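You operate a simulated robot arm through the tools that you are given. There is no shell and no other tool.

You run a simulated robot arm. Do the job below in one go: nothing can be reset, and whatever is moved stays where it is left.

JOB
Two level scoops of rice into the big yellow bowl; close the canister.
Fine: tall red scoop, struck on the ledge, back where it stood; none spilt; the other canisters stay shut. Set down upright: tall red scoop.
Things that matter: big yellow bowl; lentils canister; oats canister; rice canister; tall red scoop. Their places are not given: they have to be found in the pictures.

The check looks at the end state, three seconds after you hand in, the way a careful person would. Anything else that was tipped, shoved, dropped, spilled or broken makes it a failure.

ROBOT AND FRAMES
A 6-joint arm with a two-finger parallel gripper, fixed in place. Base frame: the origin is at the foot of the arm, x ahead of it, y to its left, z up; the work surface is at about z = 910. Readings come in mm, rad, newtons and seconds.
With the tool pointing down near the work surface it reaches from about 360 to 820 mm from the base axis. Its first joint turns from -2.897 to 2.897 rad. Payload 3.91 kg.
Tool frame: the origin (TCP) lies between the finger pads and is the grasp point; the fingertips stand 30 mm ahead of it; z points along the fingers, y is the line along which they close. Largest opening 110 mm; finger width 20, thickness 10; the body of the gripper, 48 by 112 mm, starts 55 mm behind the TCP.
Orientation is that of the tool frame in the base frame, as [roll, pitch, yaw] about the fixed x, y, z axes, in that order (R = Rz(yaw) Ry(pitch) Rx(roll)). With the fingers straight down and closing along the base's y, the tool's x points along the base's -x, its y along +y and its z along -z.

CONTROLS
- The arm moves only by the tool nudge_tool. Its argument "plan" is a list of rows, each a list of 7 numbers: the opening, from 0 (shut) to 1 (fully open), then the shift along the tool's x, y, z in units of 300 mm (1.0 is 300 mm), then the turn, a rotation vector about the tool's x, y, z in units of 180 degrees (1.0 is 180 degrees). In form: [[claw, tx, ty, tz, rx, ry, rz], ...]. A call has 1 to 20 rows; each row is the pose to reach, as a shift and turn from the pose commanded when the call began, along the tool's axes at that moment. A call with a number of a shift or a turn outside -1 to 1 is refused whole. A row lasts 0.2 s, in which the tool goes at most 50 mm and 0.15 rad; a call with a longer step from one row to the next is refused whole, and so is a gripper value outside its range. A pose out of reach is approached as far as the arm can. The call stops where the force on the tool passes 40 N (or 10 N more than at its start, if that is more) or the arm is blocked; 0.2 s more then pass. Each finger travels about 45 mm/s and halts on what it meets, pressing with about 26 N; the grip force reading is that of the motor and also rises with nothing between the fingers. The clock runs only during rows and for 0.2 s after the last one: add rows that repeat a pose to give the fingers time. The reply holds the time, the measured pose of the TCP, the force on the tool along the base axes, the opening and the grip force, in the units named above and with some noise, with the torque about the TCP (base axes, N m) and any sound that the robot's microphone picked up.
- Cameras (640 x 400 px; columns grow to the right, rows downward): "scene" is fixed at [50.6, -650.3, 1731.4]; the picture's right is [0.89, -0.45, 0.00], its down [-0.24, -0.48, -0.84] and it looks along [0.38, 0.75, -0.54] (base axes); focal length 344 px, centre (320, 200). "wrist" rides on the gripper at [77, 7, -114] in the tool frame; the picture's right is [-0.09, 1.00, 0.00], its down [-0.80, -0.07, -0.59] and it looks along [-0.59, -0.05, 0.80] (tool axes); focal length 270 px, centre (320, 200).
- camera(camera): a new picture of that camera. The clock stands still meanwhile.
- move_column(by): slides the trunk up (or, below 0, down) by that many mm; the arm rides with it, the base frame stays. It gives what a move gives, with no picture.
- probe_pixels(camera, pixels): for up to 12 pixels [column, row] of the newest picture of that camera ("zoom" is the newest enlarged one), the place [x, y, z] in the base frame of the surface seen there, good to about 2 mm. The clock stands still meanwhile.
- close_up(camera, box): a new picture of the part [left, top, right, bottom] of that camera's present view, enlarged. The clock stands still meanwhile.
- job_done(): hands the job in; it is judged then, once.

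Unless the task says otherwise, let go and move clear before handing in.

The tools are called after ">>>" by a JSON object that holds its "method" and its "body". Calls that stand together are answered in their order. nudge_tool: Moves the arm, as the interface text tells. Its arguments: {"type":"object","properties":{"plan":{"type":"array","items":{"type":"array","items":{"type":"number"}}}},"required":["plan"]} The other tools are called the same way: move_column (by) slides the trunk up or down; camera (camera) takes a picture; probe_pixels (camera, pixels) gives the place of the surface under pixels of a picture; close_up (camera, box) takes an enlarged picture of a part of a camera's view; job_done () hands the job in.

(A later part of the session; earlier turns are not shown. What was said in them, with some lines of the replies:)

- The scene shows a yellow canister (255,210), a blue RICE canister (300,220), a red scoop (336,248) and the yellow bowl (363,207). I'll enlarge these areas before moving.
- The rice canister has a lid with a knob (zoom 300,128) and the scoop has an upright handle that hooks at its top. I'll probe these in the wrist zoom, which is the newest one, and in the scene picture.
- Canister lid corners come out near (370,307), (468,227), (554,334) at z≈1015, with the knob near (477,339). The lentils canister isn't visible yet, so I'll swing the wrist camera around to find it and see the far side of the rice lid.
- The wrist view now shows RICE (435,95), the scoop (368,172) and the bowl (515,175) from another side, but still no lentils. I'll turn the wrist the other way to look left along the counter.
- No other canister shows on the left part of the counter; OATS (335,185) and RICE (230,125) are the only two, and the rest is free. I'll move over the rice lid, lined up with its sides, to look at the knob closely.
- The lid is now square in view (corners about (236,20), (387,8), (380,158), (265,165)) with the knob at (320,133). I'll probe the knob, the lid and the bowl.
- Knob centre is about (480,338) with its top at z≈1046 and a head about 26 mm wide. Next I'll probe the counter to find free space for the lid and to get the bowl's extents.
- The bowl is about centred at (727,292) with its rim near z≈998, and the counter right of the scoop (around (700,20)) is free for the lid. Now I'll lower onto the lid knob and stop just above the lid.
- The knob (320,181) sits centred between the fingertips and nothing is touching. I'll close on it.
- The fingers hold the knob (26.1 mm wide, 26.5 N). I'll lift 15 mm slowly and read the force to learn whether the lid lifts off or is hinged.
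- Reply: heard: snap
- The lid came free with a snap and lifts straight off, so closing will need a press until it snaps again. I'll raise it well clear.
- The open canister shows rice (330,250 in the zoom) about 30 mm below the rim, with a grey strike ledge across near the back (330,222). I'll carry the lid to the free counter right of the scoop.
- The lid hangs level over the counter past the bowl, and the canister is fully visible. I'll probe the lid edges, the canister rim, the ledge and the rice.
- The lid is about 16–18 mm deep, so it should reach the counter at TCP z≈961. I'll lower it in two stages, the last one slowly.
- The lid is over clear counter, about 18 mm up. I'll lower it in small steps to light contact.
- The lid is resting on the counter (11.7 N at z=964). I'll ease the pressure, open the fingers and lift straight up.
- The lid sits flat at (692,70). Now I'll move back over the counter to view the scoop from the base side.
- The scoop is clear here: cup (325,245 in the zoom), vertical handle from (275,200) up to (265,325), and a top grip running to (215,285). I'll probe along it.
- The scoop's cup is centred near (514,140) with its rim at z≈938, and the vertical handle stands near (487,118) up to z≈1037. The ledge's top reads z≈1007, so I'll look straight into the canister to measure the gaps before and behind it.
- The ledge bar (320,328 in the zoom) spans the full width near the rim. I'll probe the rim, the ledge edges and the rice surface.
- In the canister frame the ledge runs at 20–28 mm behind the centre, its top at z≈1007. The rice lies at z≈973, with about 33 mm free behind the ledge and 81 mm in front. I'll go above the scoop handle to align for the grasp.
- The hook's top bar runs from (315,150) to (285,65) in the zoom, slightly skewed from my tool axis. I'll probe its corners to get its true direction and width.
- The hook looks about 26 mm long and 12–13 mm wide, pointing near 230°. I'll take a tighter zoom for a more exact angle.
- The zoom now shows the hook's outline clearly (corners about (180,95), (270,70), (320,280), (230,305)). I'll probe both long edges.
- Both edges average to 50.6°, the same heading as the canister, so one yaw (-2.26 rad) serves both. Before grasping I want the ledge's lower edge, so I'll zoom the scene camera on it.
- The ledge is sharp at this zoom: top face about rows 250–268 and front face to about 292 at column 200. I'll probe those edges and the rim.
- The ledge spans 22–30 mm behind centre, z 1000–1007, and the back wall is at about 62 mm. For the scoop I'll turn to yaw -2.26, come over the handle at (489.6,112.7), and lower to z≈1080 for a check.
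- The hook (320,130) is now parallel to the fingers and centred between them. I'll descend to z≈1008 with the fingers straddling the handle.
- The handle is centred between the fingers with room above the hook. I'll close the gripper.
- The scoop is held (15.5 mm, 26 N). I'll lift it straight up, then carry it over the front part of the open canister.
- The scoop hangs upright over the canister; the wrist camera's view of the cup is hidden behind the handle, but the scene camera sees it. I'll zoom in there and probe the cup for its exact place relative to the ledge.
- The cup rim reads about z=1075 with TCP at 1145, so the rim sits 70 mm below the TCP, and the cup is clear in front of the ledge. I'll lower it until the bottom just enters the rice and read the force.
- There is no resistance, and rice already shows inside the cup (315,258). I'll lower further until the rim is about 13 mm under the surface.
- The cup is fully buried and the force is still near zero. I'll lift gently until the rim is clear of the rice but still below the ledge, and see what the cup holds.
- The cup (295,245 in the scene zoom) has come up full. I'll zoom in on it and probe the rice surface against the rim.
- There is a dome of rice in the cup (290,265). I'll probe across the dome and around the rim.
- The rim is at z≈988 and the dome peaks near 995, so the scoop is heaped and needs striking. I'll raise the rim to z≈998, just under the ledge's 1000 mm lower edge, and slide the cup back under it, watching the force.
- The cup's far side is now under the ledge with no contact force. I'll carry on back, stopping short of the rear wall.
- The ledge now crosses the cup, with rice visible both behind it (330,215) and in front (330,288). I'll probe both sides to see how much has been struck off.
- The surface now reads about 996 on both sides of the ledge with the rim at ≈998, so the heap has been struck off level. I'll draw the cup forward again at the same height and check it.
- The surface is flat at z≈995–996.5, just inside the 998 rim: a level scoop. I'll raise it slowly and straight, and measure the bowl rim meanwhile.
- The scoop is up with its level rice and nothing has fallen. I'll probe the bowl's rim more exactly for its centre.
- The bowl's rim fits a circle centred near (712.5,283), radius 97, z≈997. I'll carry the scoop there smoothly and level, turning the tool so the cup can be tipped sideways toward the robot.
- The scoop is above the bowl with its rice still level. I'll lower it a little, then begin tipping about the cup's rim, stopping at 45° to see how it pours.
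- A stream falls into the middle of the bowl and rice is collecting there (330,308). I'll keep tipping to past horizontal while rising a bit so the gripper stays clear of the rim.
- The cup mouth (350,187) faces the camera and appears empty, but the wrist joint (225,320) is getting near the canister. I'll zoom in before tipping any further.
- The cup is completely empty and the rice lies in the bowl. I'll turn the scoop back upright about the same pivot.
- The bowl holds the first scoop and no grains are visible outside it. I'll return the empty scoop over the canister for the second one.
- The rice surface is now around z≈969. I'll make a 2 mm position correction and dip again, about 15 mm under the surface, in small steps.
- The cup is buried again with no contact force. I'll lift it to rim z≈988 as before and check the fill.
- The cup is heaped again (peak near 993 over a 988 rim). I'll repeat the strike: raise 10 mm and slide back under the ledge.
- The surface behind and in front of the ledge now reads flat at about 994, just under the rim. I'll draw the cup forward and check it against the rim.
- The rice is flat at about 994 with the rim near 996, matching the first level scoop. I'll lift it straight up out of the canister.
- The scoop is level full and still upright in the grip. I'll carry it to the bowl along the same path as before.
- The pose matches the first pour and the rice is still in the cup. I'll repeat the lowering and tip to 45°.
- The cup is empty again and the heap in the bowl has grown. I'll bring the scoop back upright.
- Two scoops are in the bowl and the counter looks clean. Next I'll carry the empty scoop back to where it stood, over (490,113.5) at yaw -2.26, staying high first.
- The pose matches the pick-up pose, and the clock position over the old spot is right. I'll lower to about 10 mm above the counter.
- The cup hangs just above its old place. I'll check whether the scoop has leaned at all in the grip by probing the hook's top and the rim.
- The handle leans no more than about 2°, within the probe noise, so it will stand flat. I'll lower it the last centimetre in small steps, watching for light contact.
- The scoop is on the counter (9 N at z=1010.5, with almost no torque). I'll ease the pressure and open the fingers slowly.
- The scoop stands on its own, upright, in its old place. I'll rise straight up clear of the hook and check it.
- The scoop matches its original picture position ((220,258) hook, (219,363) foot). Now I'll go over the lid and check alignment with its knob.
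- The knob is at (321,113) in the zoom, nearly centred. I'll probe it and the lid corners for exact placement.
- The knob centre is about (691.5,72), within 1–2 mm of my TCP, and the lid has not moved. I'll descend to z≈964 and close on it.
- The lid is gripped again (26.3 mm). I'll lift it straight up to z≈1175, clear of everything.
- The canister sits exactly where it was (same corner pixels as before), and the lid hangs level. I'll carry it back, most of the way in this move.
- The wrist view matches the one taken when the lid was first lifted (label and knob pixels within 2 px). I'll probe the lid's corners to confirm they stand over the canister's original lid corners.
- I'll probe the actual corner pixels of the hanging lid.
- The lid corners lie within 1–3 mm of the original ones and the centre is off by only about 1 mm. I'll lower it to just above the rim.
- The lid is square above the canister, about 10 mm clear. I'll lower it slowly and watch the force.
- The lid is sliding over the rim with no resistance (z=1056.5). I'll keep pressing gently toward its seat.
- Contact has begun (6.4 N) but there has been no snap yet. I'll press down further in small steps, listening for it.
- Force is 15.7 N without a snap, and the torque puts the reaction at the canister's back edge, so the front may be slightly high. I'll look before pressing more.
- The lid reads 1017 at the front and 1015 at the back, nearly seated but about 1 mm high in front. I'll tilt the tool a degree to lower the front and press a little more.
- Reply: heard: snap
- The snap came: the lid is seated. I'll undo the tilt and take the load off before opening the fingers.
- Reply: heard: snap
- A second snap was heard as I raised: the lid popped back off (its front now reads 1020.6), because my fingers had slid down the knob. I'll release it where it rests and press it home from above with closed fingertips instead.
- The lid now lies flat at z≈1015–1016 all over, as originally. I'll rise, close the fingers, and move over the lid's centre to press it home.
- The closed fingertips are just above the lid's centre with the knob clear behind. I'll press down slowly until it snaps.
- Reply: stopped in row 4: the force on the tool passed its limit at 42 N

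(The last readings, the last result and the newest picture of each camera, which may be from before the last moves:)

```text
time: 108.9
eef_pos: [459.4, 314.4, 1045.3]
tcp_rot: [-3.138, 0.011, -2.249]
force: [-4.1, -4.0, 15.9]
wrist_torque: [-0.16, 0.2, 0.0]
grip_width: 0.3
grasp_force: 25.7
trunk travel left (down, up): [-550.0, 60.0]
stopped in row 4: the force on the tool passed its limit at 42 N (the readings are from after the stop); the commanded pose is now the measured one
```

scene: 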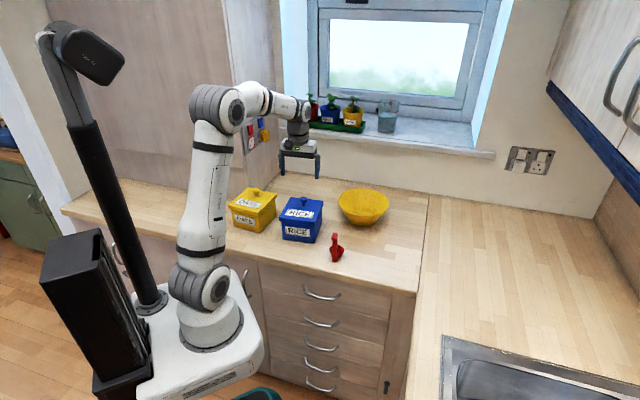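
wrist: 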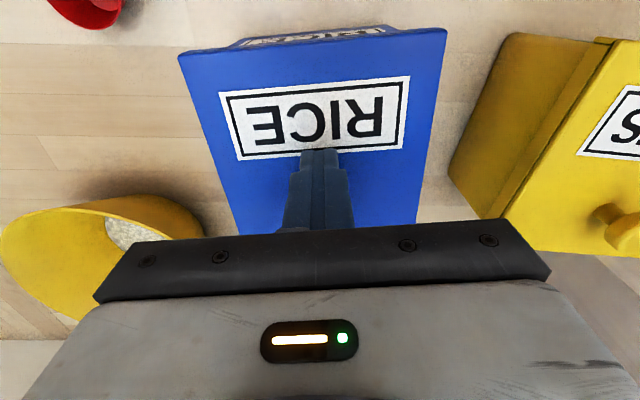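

The force reached 42 N without a snap and the motion stopped; the lid's height reads as closed, but it may be slightly off sideways. I'll rise back to the exact viewpoint used before opening and compare the lid's corners.

>>> {"method": "nudge_tool", "body": {"plan": [[0, 0, 0, -0.01, 0, 0, 0], [0, 0, 0, -0.06, -0.0011, 0.0035, 0], [0, -0.005, 0.003, -0.15, -0.0011, 0.0035, 0], [0, -0.014, 0.007, -0.28, -0.0011, 0.0035, 0], [0.3, -0.014, 0.007, -0.4, -0.0011, 0.0035, 0], [0.6, -0.014, 0.007, -0.449, -0.0011, 0.0035, 0], [1, -0.014, 0.007, -0.449, -0.0011, 0.0035, 0], [1, -0.014, 0.007, -0.449, -0.0011, 0.0035, 0], [1, -0.014, 0.007, -0.449, -0.0011, 0.0035, 0]]}}

>>> {"method": "camera", "body": {"camera": "wrist"}}

>>> {"method": "close_up", "body": {"camera": "wrist", "box": [220, 0, 420, 180]}}

>>> {"method": "close_up", "body": {"camera": "scene", "box": [270, 180, 340, 245]}}

```text
time: 110.9
eef_pos: [461.9, 318.7, 1177.3]
tcp_rot: [3.141, -0.005, -2.25]
force: [0.8, -1.1, 0.1]
wrist_torque: [0.02, 0.02, -0.02]
grip_width: 102.2
grasp_force: 0.1
trunk travel left (down, up): [-550.0, 60.0]
heard: snap
```

```text
taken
```

wrist: 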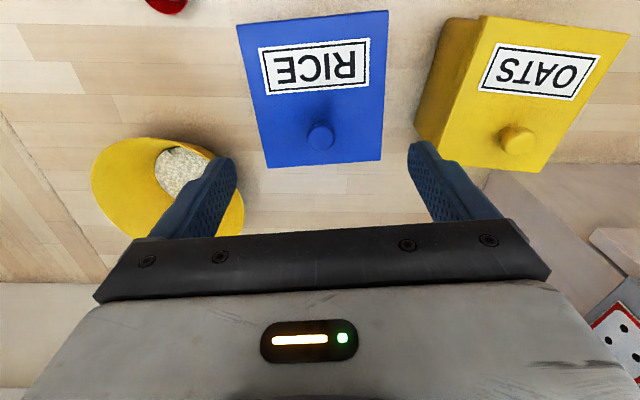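

```text
2.22 times, centred on (320, 90) of wrist
```

zoom: 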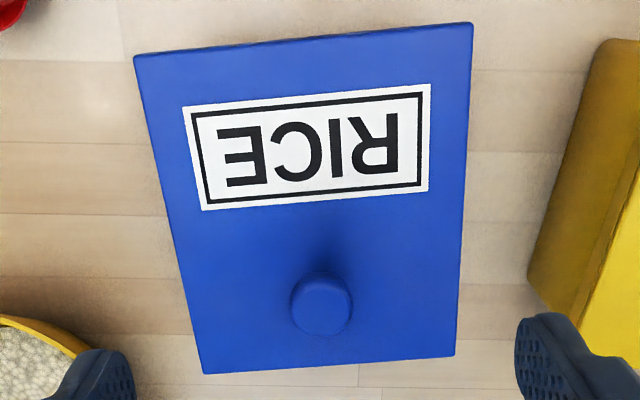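

```text
6.15 times, centred on (305, 212) of scene
```

zoom: 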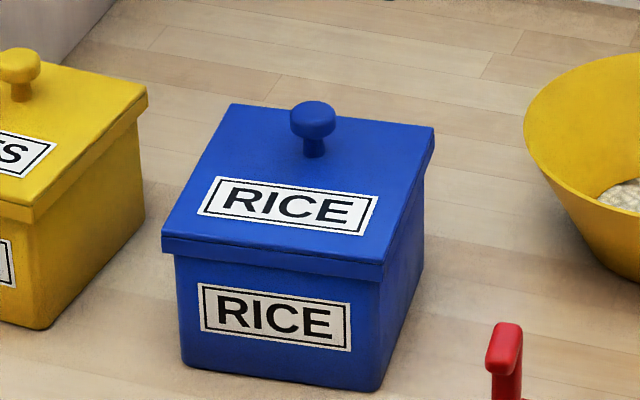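

A snap was heard in this call, as the press was released, so I need to find out whether that was the lid engaging or springing off. I'll probe the lid's plane and compare it with its original height of about 1016.

>>> {"method": "probe_pixels", "body": {"camera": "wrist", "pixels": [[245, 28], [380, 18], [375, 155], [270, 160], [250, 70], [380, 70], [262, 120], [376, 120], [320, 22], [320, 165], [290, 130], [350, 130]]}}

>>> {"method": "probe_pixels", "body": {"camera": "zoom", "pixels": [[170, 235], [380, 262], [430, 130], [235, 108], [190, 190], [400, 200], [250, 160], [370, 175], [165, 250], [378, 280], [250, 262], [410, 190]]}}

```text
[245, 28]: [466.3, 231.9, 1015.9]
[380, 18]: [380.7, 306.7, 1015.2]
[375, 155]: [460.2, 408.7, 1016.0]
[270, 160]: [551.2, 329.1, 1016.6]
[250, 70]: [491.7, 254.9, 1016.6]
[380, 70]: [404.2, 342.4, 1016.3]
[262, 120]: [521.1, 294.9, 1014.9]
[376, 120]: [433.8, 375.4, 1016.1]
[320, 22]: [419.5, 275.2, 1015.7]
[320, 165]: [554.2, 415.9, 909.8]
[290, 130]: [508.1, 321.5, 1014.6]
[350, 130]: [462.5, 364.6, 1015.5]
```

```text
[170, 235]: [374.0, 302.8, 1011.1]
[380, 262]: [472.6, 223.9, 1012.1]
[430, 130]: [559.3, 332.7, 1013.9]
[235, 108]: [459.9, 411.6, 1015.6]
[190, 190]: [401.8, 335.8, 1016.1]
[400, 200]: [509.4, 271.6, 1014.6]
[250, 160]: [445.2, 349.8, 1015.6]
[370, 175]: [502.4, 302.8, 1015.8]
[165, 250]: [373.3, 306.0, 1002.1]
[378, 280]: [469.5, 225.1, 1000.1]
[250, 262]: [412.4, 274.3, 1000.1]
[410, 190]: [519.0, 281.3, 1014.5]
```

The lid reads a flat 1015.8 everywhere, the same as when it was shut at the start. To be sure it is latched I'll take the knob again and try a very small upward tug, so first back down over it.

>>> {"method": "nudge_tool", "body": {"plan": [[0.8, -0.03, -0.002, 0.05, 0, -0.0016, 0], [0.6, -0.0897, -0.005, 0.12, 0, -0.0016, 0], [0.6, -0.0897, -0.005, 0.24, 0, -0.0016, 0], [0.6, -0.0897, -0.005, 0.34, 0, -0.0016, 0], [0.6, -0.0897, -0.005, 0.4, 0, -0.0016, 0], [0.6, -0.0897, -0.005, 0.418, 0, -0.0016, 0], [0.6, -0.0897, -0.005, 0.418, 0, -0.0016, 0]]}}

>>> {"method": "close_up", "body": {"camera": "wrist", "box": [200, 60, 440, 240]}}

```text
time: 112.5
eef_pos: [477.8, 338.4, 1052.8]
tcp_rot: [3.14, 0.0, -2.25]
force: [-0.1, 0.2, -0.4]
wrist_torque: [0.01, -0.01, 0.03]
grip_width: 66.2
grasp_force: 0.0
trunk travel left (down, up): [-550.0, 60.0]
```

```text
2.22 times, centred on (320, 150) of wrist
```

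zoom: 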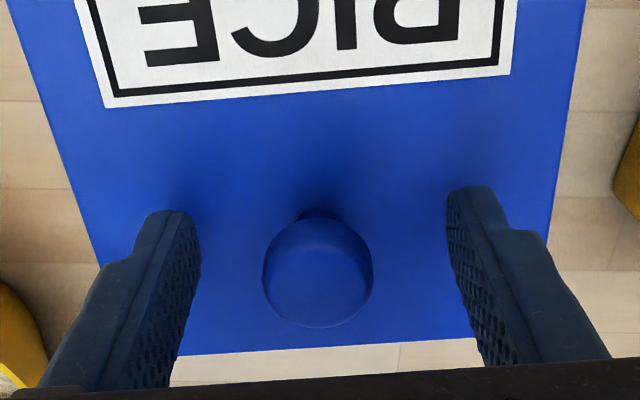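

The knob (318,270 in the zoom) is centred between the fingers. I'll close and then raise by just 1 mm to feel whether the lid holds.

>>> {"method": "nudge_tool", "body": {"plan": [[0.4, 0, 0, 0, 0, 0, 0], [0.25, 0, 0, 0, 0, 0, 0], [0.1, 0, 0, 0, 0, 0, 0], [0.1, 0, 0, 0, 0, 0, 0], [0.1, 0, 0, 0, 0, 0, 0], [0.1, 0, 0, 0, 0, 0, 0]]}}

>>> {"method": "nudge_tool", "body": {"plan": [[0.1, 0, 0, -0.0015, 0, 0, 0], [0.1, 0, 0, -0.0033, 0, 0, 0], [0.1, 0, 0, -0.0033, 0, 0, 0]]}}

```text
time: 113.9
eef_pos: [478.4, 337.9, 1052.5]
tcp_rot: [3.14, 0.0, -2.25]
force: [0.6, -0.6, 0.1]
wrist_torque: [0.04, -0.01, -0.01]
grip_width: 26.2
grasp_force: 26.1
trunk travel left (down, up): [-550.0, 60.0]
heard: snap
```

```text
time: 114.7
eef_pos: [479.2, 338.3, 1052.7]
tcp_rot: [3.14, -0.001, -2.248]
force: [0.6, 0.7, 0.8]
wrist_torque: [0.0, 0.0, 0.01]
grip_width: 26.2
grasp_force: 26.1
trunk travel left (down, up): [-550.0, 60.0]
```

Closing on the knob gave another snap, and the 1 mm tug met no resistance, so the lid is probably loose now. I'll raise 1.5 mm more to be certain.

>>> {"method": "nudge_tool", "body": {"plan": [[0.1, 0, 0, -0.0025, 0, 0, 0], [0.1, 0, 0, -0.005, 0, 0, 0], [0.1, 0, 0, -0.005, 0, 0, 0]]}}

>>> {"method": "close_up", "body": {"camera": "scene", "box": [270, 180, 340, 245]}}

>>> {"method": "probe_pixels", "body": {"camera": "zoom", "pixels": [[180, 220], [370, 250], [420, 135], [225, 120], [190, 190], [400, 200], [250, 165], [370, 175], [300, 230], [400, 150], [240, 130], [200, 175]]}}

```text
time: 115.5
eef_pos: [479.6, 337.3, 1054.5]
tcp_rot: [3.138, -0.001, -2.25]
force: [0.1, -0.3, -0.3]
wrist_torque: [0.02, 0.03, 0.04]
grip_width: 26.0
grasp_force: 26.1
trunk travel left (down, up): [-550.0, 60.0]
```

```text
6.15 times, centred on (305, 212) of scene
```

zoom: 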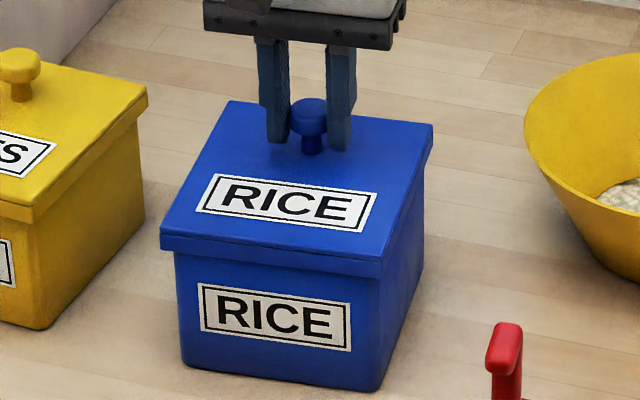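

```text
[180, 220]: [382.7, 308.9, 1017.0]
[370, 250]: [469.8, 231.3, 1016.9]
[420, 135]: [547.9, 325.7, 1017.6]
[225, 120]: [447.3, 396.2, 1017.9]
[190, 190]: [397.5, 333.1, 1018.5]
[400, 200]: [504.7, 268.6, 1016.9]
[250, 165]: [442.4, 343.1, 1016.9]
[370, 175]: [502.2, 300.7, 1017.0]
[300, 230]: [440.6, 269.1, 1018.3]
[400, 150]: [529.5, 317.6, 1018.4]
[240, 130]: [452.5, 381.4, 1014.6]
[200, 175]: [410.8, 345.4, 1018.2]
```

The lid lifted freely to about 1017.3, so it is not latched now; the earlier snap after pressing was it engaging, and gripping the knob popped it loose again. I'll set it down, let go, and press the centre once more, then leave it alone.

>>> {"method": "nudge_tool", "body": {"plan": [[0.1, 0, 0, 0.005, 0, 0, 0], [0.1, 0, 0, 0.009, 0, 0, 0], [0.1, 0, 0, 0.009, 0, 0, 0], [0.25, 0, 0, 0.009, 0, 0, 0], [0.4, 0, 0, 0.009, 0, 0, 0], [0.6, 0, 0, 0.009, 0, 0, 0], [0.6, 0, 0, 0.009, 0, 0, 0], [0.6, 0, 0, 0.009, 0, 0, 0]]}}

>>> {"method": "close_up", "body": {"camera": "scene", "box": [270, 180, 340, 245]}}

>>> {"method": "probe_pixels", "body": {"camera": "zoom", "pixels": [[180, 220], [370, 250], [420, 135], [225, 120], [190, 190], [400, 200], [250, 165], [370, 175], [300, 230], [400, 150], [240, 130], [200, 175]]}}

```text
time: 117.3
eef_pos: [477.7, 337.5, 1051.7]
tcp_rot: [3.14, 0.001, -2.25]
force: [0.6, 0.2, -0.1]
wrist_torque: [-0.02, 0.02, 0.02]
grip_width: 66.0
grasp_force: 0.1
trunk travel left (down, up): [-550.0, 60.0]
heard: snap
```

```text
6.15 times, centred on (305, 212) of scene
```

zoom: 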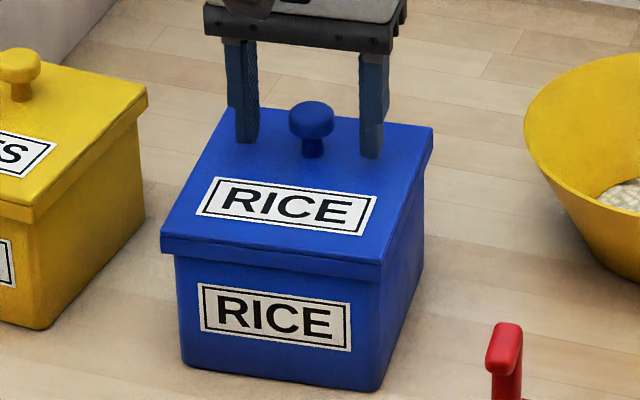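

```text
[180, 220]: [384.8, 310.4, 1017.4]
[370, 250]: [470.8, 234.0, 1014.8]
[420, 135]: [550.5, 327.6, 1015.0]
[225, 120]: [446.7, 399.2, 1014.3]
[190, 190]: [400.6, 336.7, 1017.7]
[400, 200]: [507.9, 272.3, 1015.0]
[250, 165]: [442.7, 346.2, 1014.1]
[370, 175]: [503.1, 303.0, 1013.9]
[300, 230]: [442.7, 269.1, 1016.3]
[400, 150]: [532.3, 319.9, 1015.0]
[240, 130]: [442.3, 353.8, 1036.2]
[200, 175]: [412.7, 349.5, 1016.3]
```

Another snap as the lid settled back: alternating with the previous one, this is the lid clicking onto its seat (about 1015.4 all over). I'll rise straight up without touching it and check that it stays quiet.

>>> {"method": "nudge_tool", "body": {"plan": [[0.6, 0, 0, -0.03, 0, 0, 0], [0.6, 0, 0, -0.12, 0, 0, 0], [0.6, 0, 0, -0.24, 0, 0, 0], [0.7, 0.03, 0, -0.36, 0, 0, 0], [0.9, 0.06, 0, -0.43, 0, 0, 0], [1, 0.09, 0.005, -0.43, 0, 0, 0], [1, 0.09, 0.005, -0.43, 0, 0, 0]]}}

>>> {"method": "close_up", "body": {"camera": "wrist", "box": [220, 0, 420, 180]}}

>>> {"method": "probe_pixels", "body": {"camera": "zoom", "pixels": [[160, 70], [440, 50], [430, 330], [220, 345], [180, 150], [440, 150], [200, 250], [435, 250], [300, 60], [380, 335], [260, 250], [380, 240]]}}

>>> {"method": "close_up", "body": {"camera": "scene", "box": [270, 180, 340, 245]}}

>>> {"method": "probe_pixels", "body": {"camera": "zoom", "pixels": [[180, 225], [370, 255], [425, 135], [235, 112], [190, 190], [400, 200], [250, 165], [370, 175], [300, 235], [400, 150], [230, 125], [200, 175]]}}

```text
time: 118.9
eef_pos: [460.9, 316.8, 1180.6]
tcp_rot: [3.141, 0.001, -2.25]
force: [0.0, -0.2, -0.2]
wrist_torque: [0.04, 0.0, 0.01]
grip_width: 109.8
grasp_force: 0.1
trunk travel left (down, up): [-550.0, 60.0]
```

```text
2.22 times, centred on (320, 90) of wrist
```

zoom: 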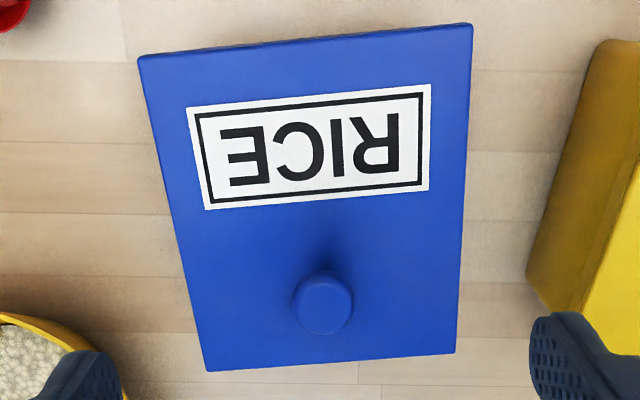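

```text
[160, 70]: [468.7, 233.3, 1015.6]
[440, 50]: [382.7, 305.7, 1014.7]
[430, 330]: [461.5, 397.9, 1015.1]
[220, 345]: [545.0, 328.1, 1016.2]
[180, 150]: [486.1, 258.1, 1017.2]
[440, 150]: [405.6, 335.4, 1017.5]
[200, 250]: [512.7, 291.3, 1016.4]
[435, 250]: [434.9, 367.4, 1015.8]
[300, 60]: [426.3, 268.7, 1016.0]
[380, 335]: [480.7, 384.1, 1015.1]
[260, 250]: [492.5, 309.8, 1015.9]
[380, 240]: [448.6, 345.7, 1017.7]
```

```text
6.15 times, centred on (305, 212) of scene
```

zoom: 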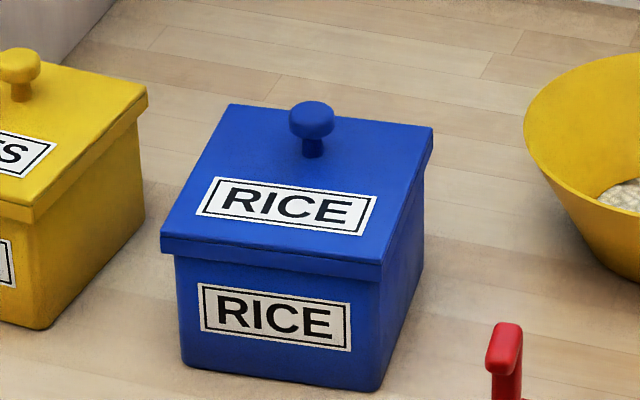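

```text
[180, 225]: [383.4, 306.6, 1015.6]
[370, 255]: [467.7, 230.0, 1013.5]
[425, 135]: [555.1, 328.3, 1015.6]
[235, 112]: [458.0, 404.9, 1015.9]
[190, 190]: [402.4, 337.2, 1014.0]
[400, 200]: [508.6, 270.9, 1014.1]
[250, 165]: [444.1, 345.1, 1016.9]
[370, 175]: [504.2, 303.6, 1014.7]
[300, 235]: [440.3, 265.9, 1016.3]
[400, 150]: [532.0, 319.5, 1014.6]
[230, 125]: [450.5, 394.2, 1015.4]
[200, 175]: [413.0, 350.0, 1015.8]
```

The lid lies flat at about 1015.6 and no sound came as I left. I'll take the very first scene crop again to compare everything with its original place.

>>> {"method": "close_up", "body": {"camera": "scene", "box": [210, 160, 410, 285]}}

>>> {"method": "camera", "body": {"camera": "scene"}}

```text
3.20 times, centred on (310, 222) of scene
```

zoom: 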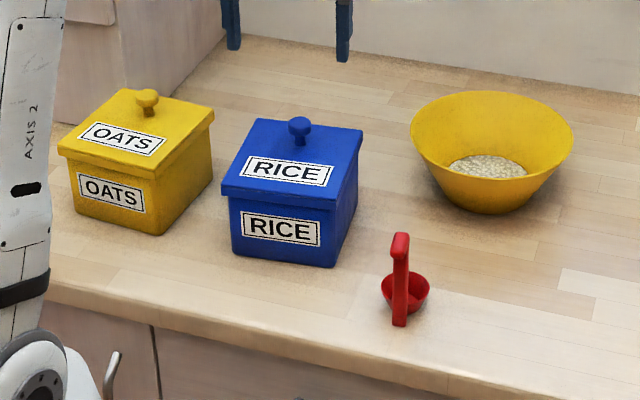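

```text
taken
```

scene: 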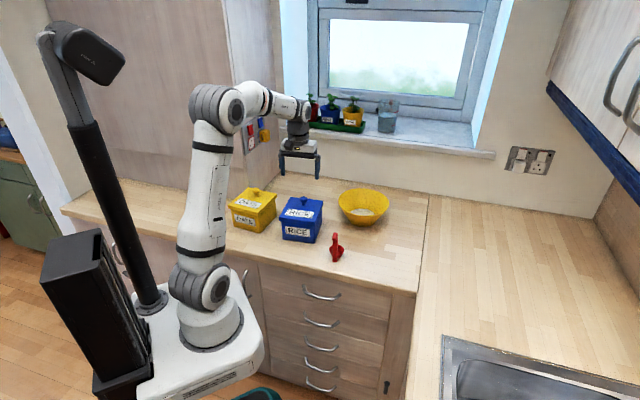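

The canister, oats, scoop and bowl all sit at the same pixels as in the first picture, with the lid shut and the rice in the bowl. I'll move the arm up and clear, then take a last look for stray grains.

>>> {"method": "nudge_tool", "body": {"plan": [[1, 0, 0, -0.1, 0, 0, 0], [1, 0, 0, -0.22, 0, 0, 0], [1, 0.08, 0.04, -0.28, 0, 0, 0], [1, 0.2, 0.09, -0.288, 0, 0, 0], [1, 0.32, 0.15, -0.288, 0, 0, 0], [1, 0.44, 0.2, -0.288, 0, 0, 0], [1, 0.503, 0.236, -0.288, 0, 0, 0], [1, 0.503, 0.236, -0.288, 0, 0, 0]]}}

>>> {"method": "camera", "body": {"camera": "wrist"}}

>>> {"method": "close_up", "body": {"camera": "scene", "box": [270, 170, 430, 280]}}

>>> {"method": "close_up", "body": {"camera": "wrist", "box": [160, 0, 480, 220]}}

```text
time: 120.7
eef_pos: [310.4, 245.0, 1267.6]
tcp_rot: [3.14, 0.0, -2.249]
force: [0.9, -0.4, -0.6]
wrist_torque: [-0.02, -0.01, 0.03]
grip_width: 110.4
grasp_force: 0.1
trunk travel left (down, up): [-550.0, 60.0]
```

```text
taken
```

wrist: 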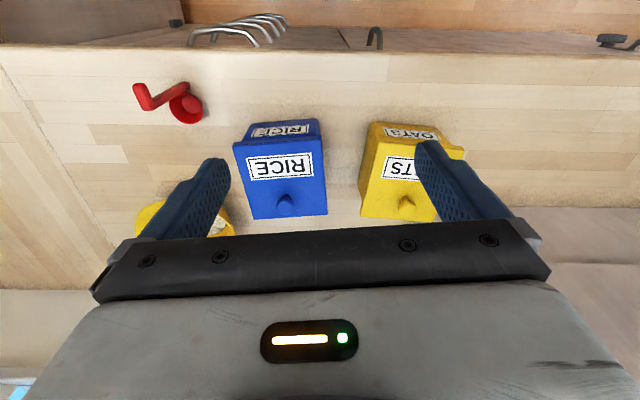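

```text
3.64 times, centred on (350, 225) of scene
```

zoom: 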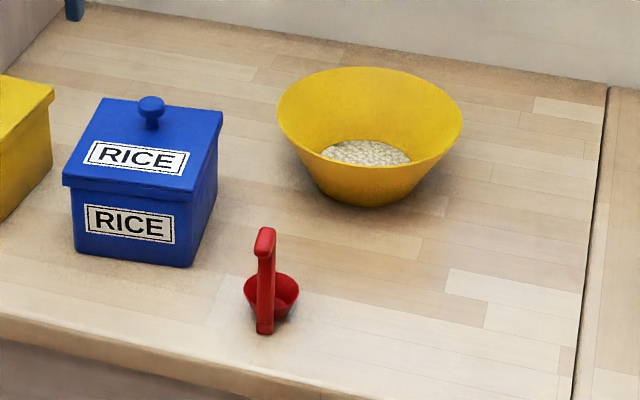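

```text
1.82 times, centred on (320, 110) of wrist
```

zoom: 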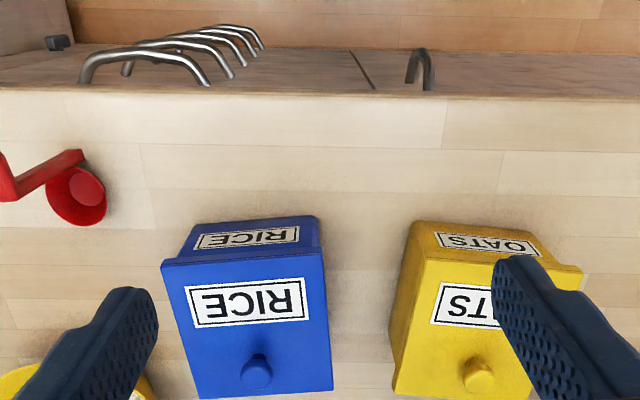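

The final views show the rice canister shut and level, the scoop upright in its old place, and the oats untouched. The rice is in the bowl, there are no grains on the counter, and the arm is clear, so I'm handing in.

>>> {"method": "job_done", "body": {}}

```text
The job is handed in.
```

I put two level scoops of rice into the big yellow bowl, shut the rice canister, and handed the job in.

- **Scoops:** I filled the tall red scoop twice and struck each one level under the canister's ledge. The rice surface read flat, about 1.5 mm below the scoop's rim, both times. I then poured each into the middle of the bowl, and the scoop was empty after each pour.
- **Scoop:** it stands upright where it was, at the same place in the picture as at the start.
- **Canister:** the lid is on, flat, and at its original height. It took several tries to seat and popped loose twice on the way. The last snap came as it settled, and it stayed quiet when I moved away, so I believe it is latched. I did not tug it again to check.
- **Surroundings:** no grains show on the counter, and the oats canister is shut and unmoved. I never found the lentils canister in any picture, so I can't confirm its state.
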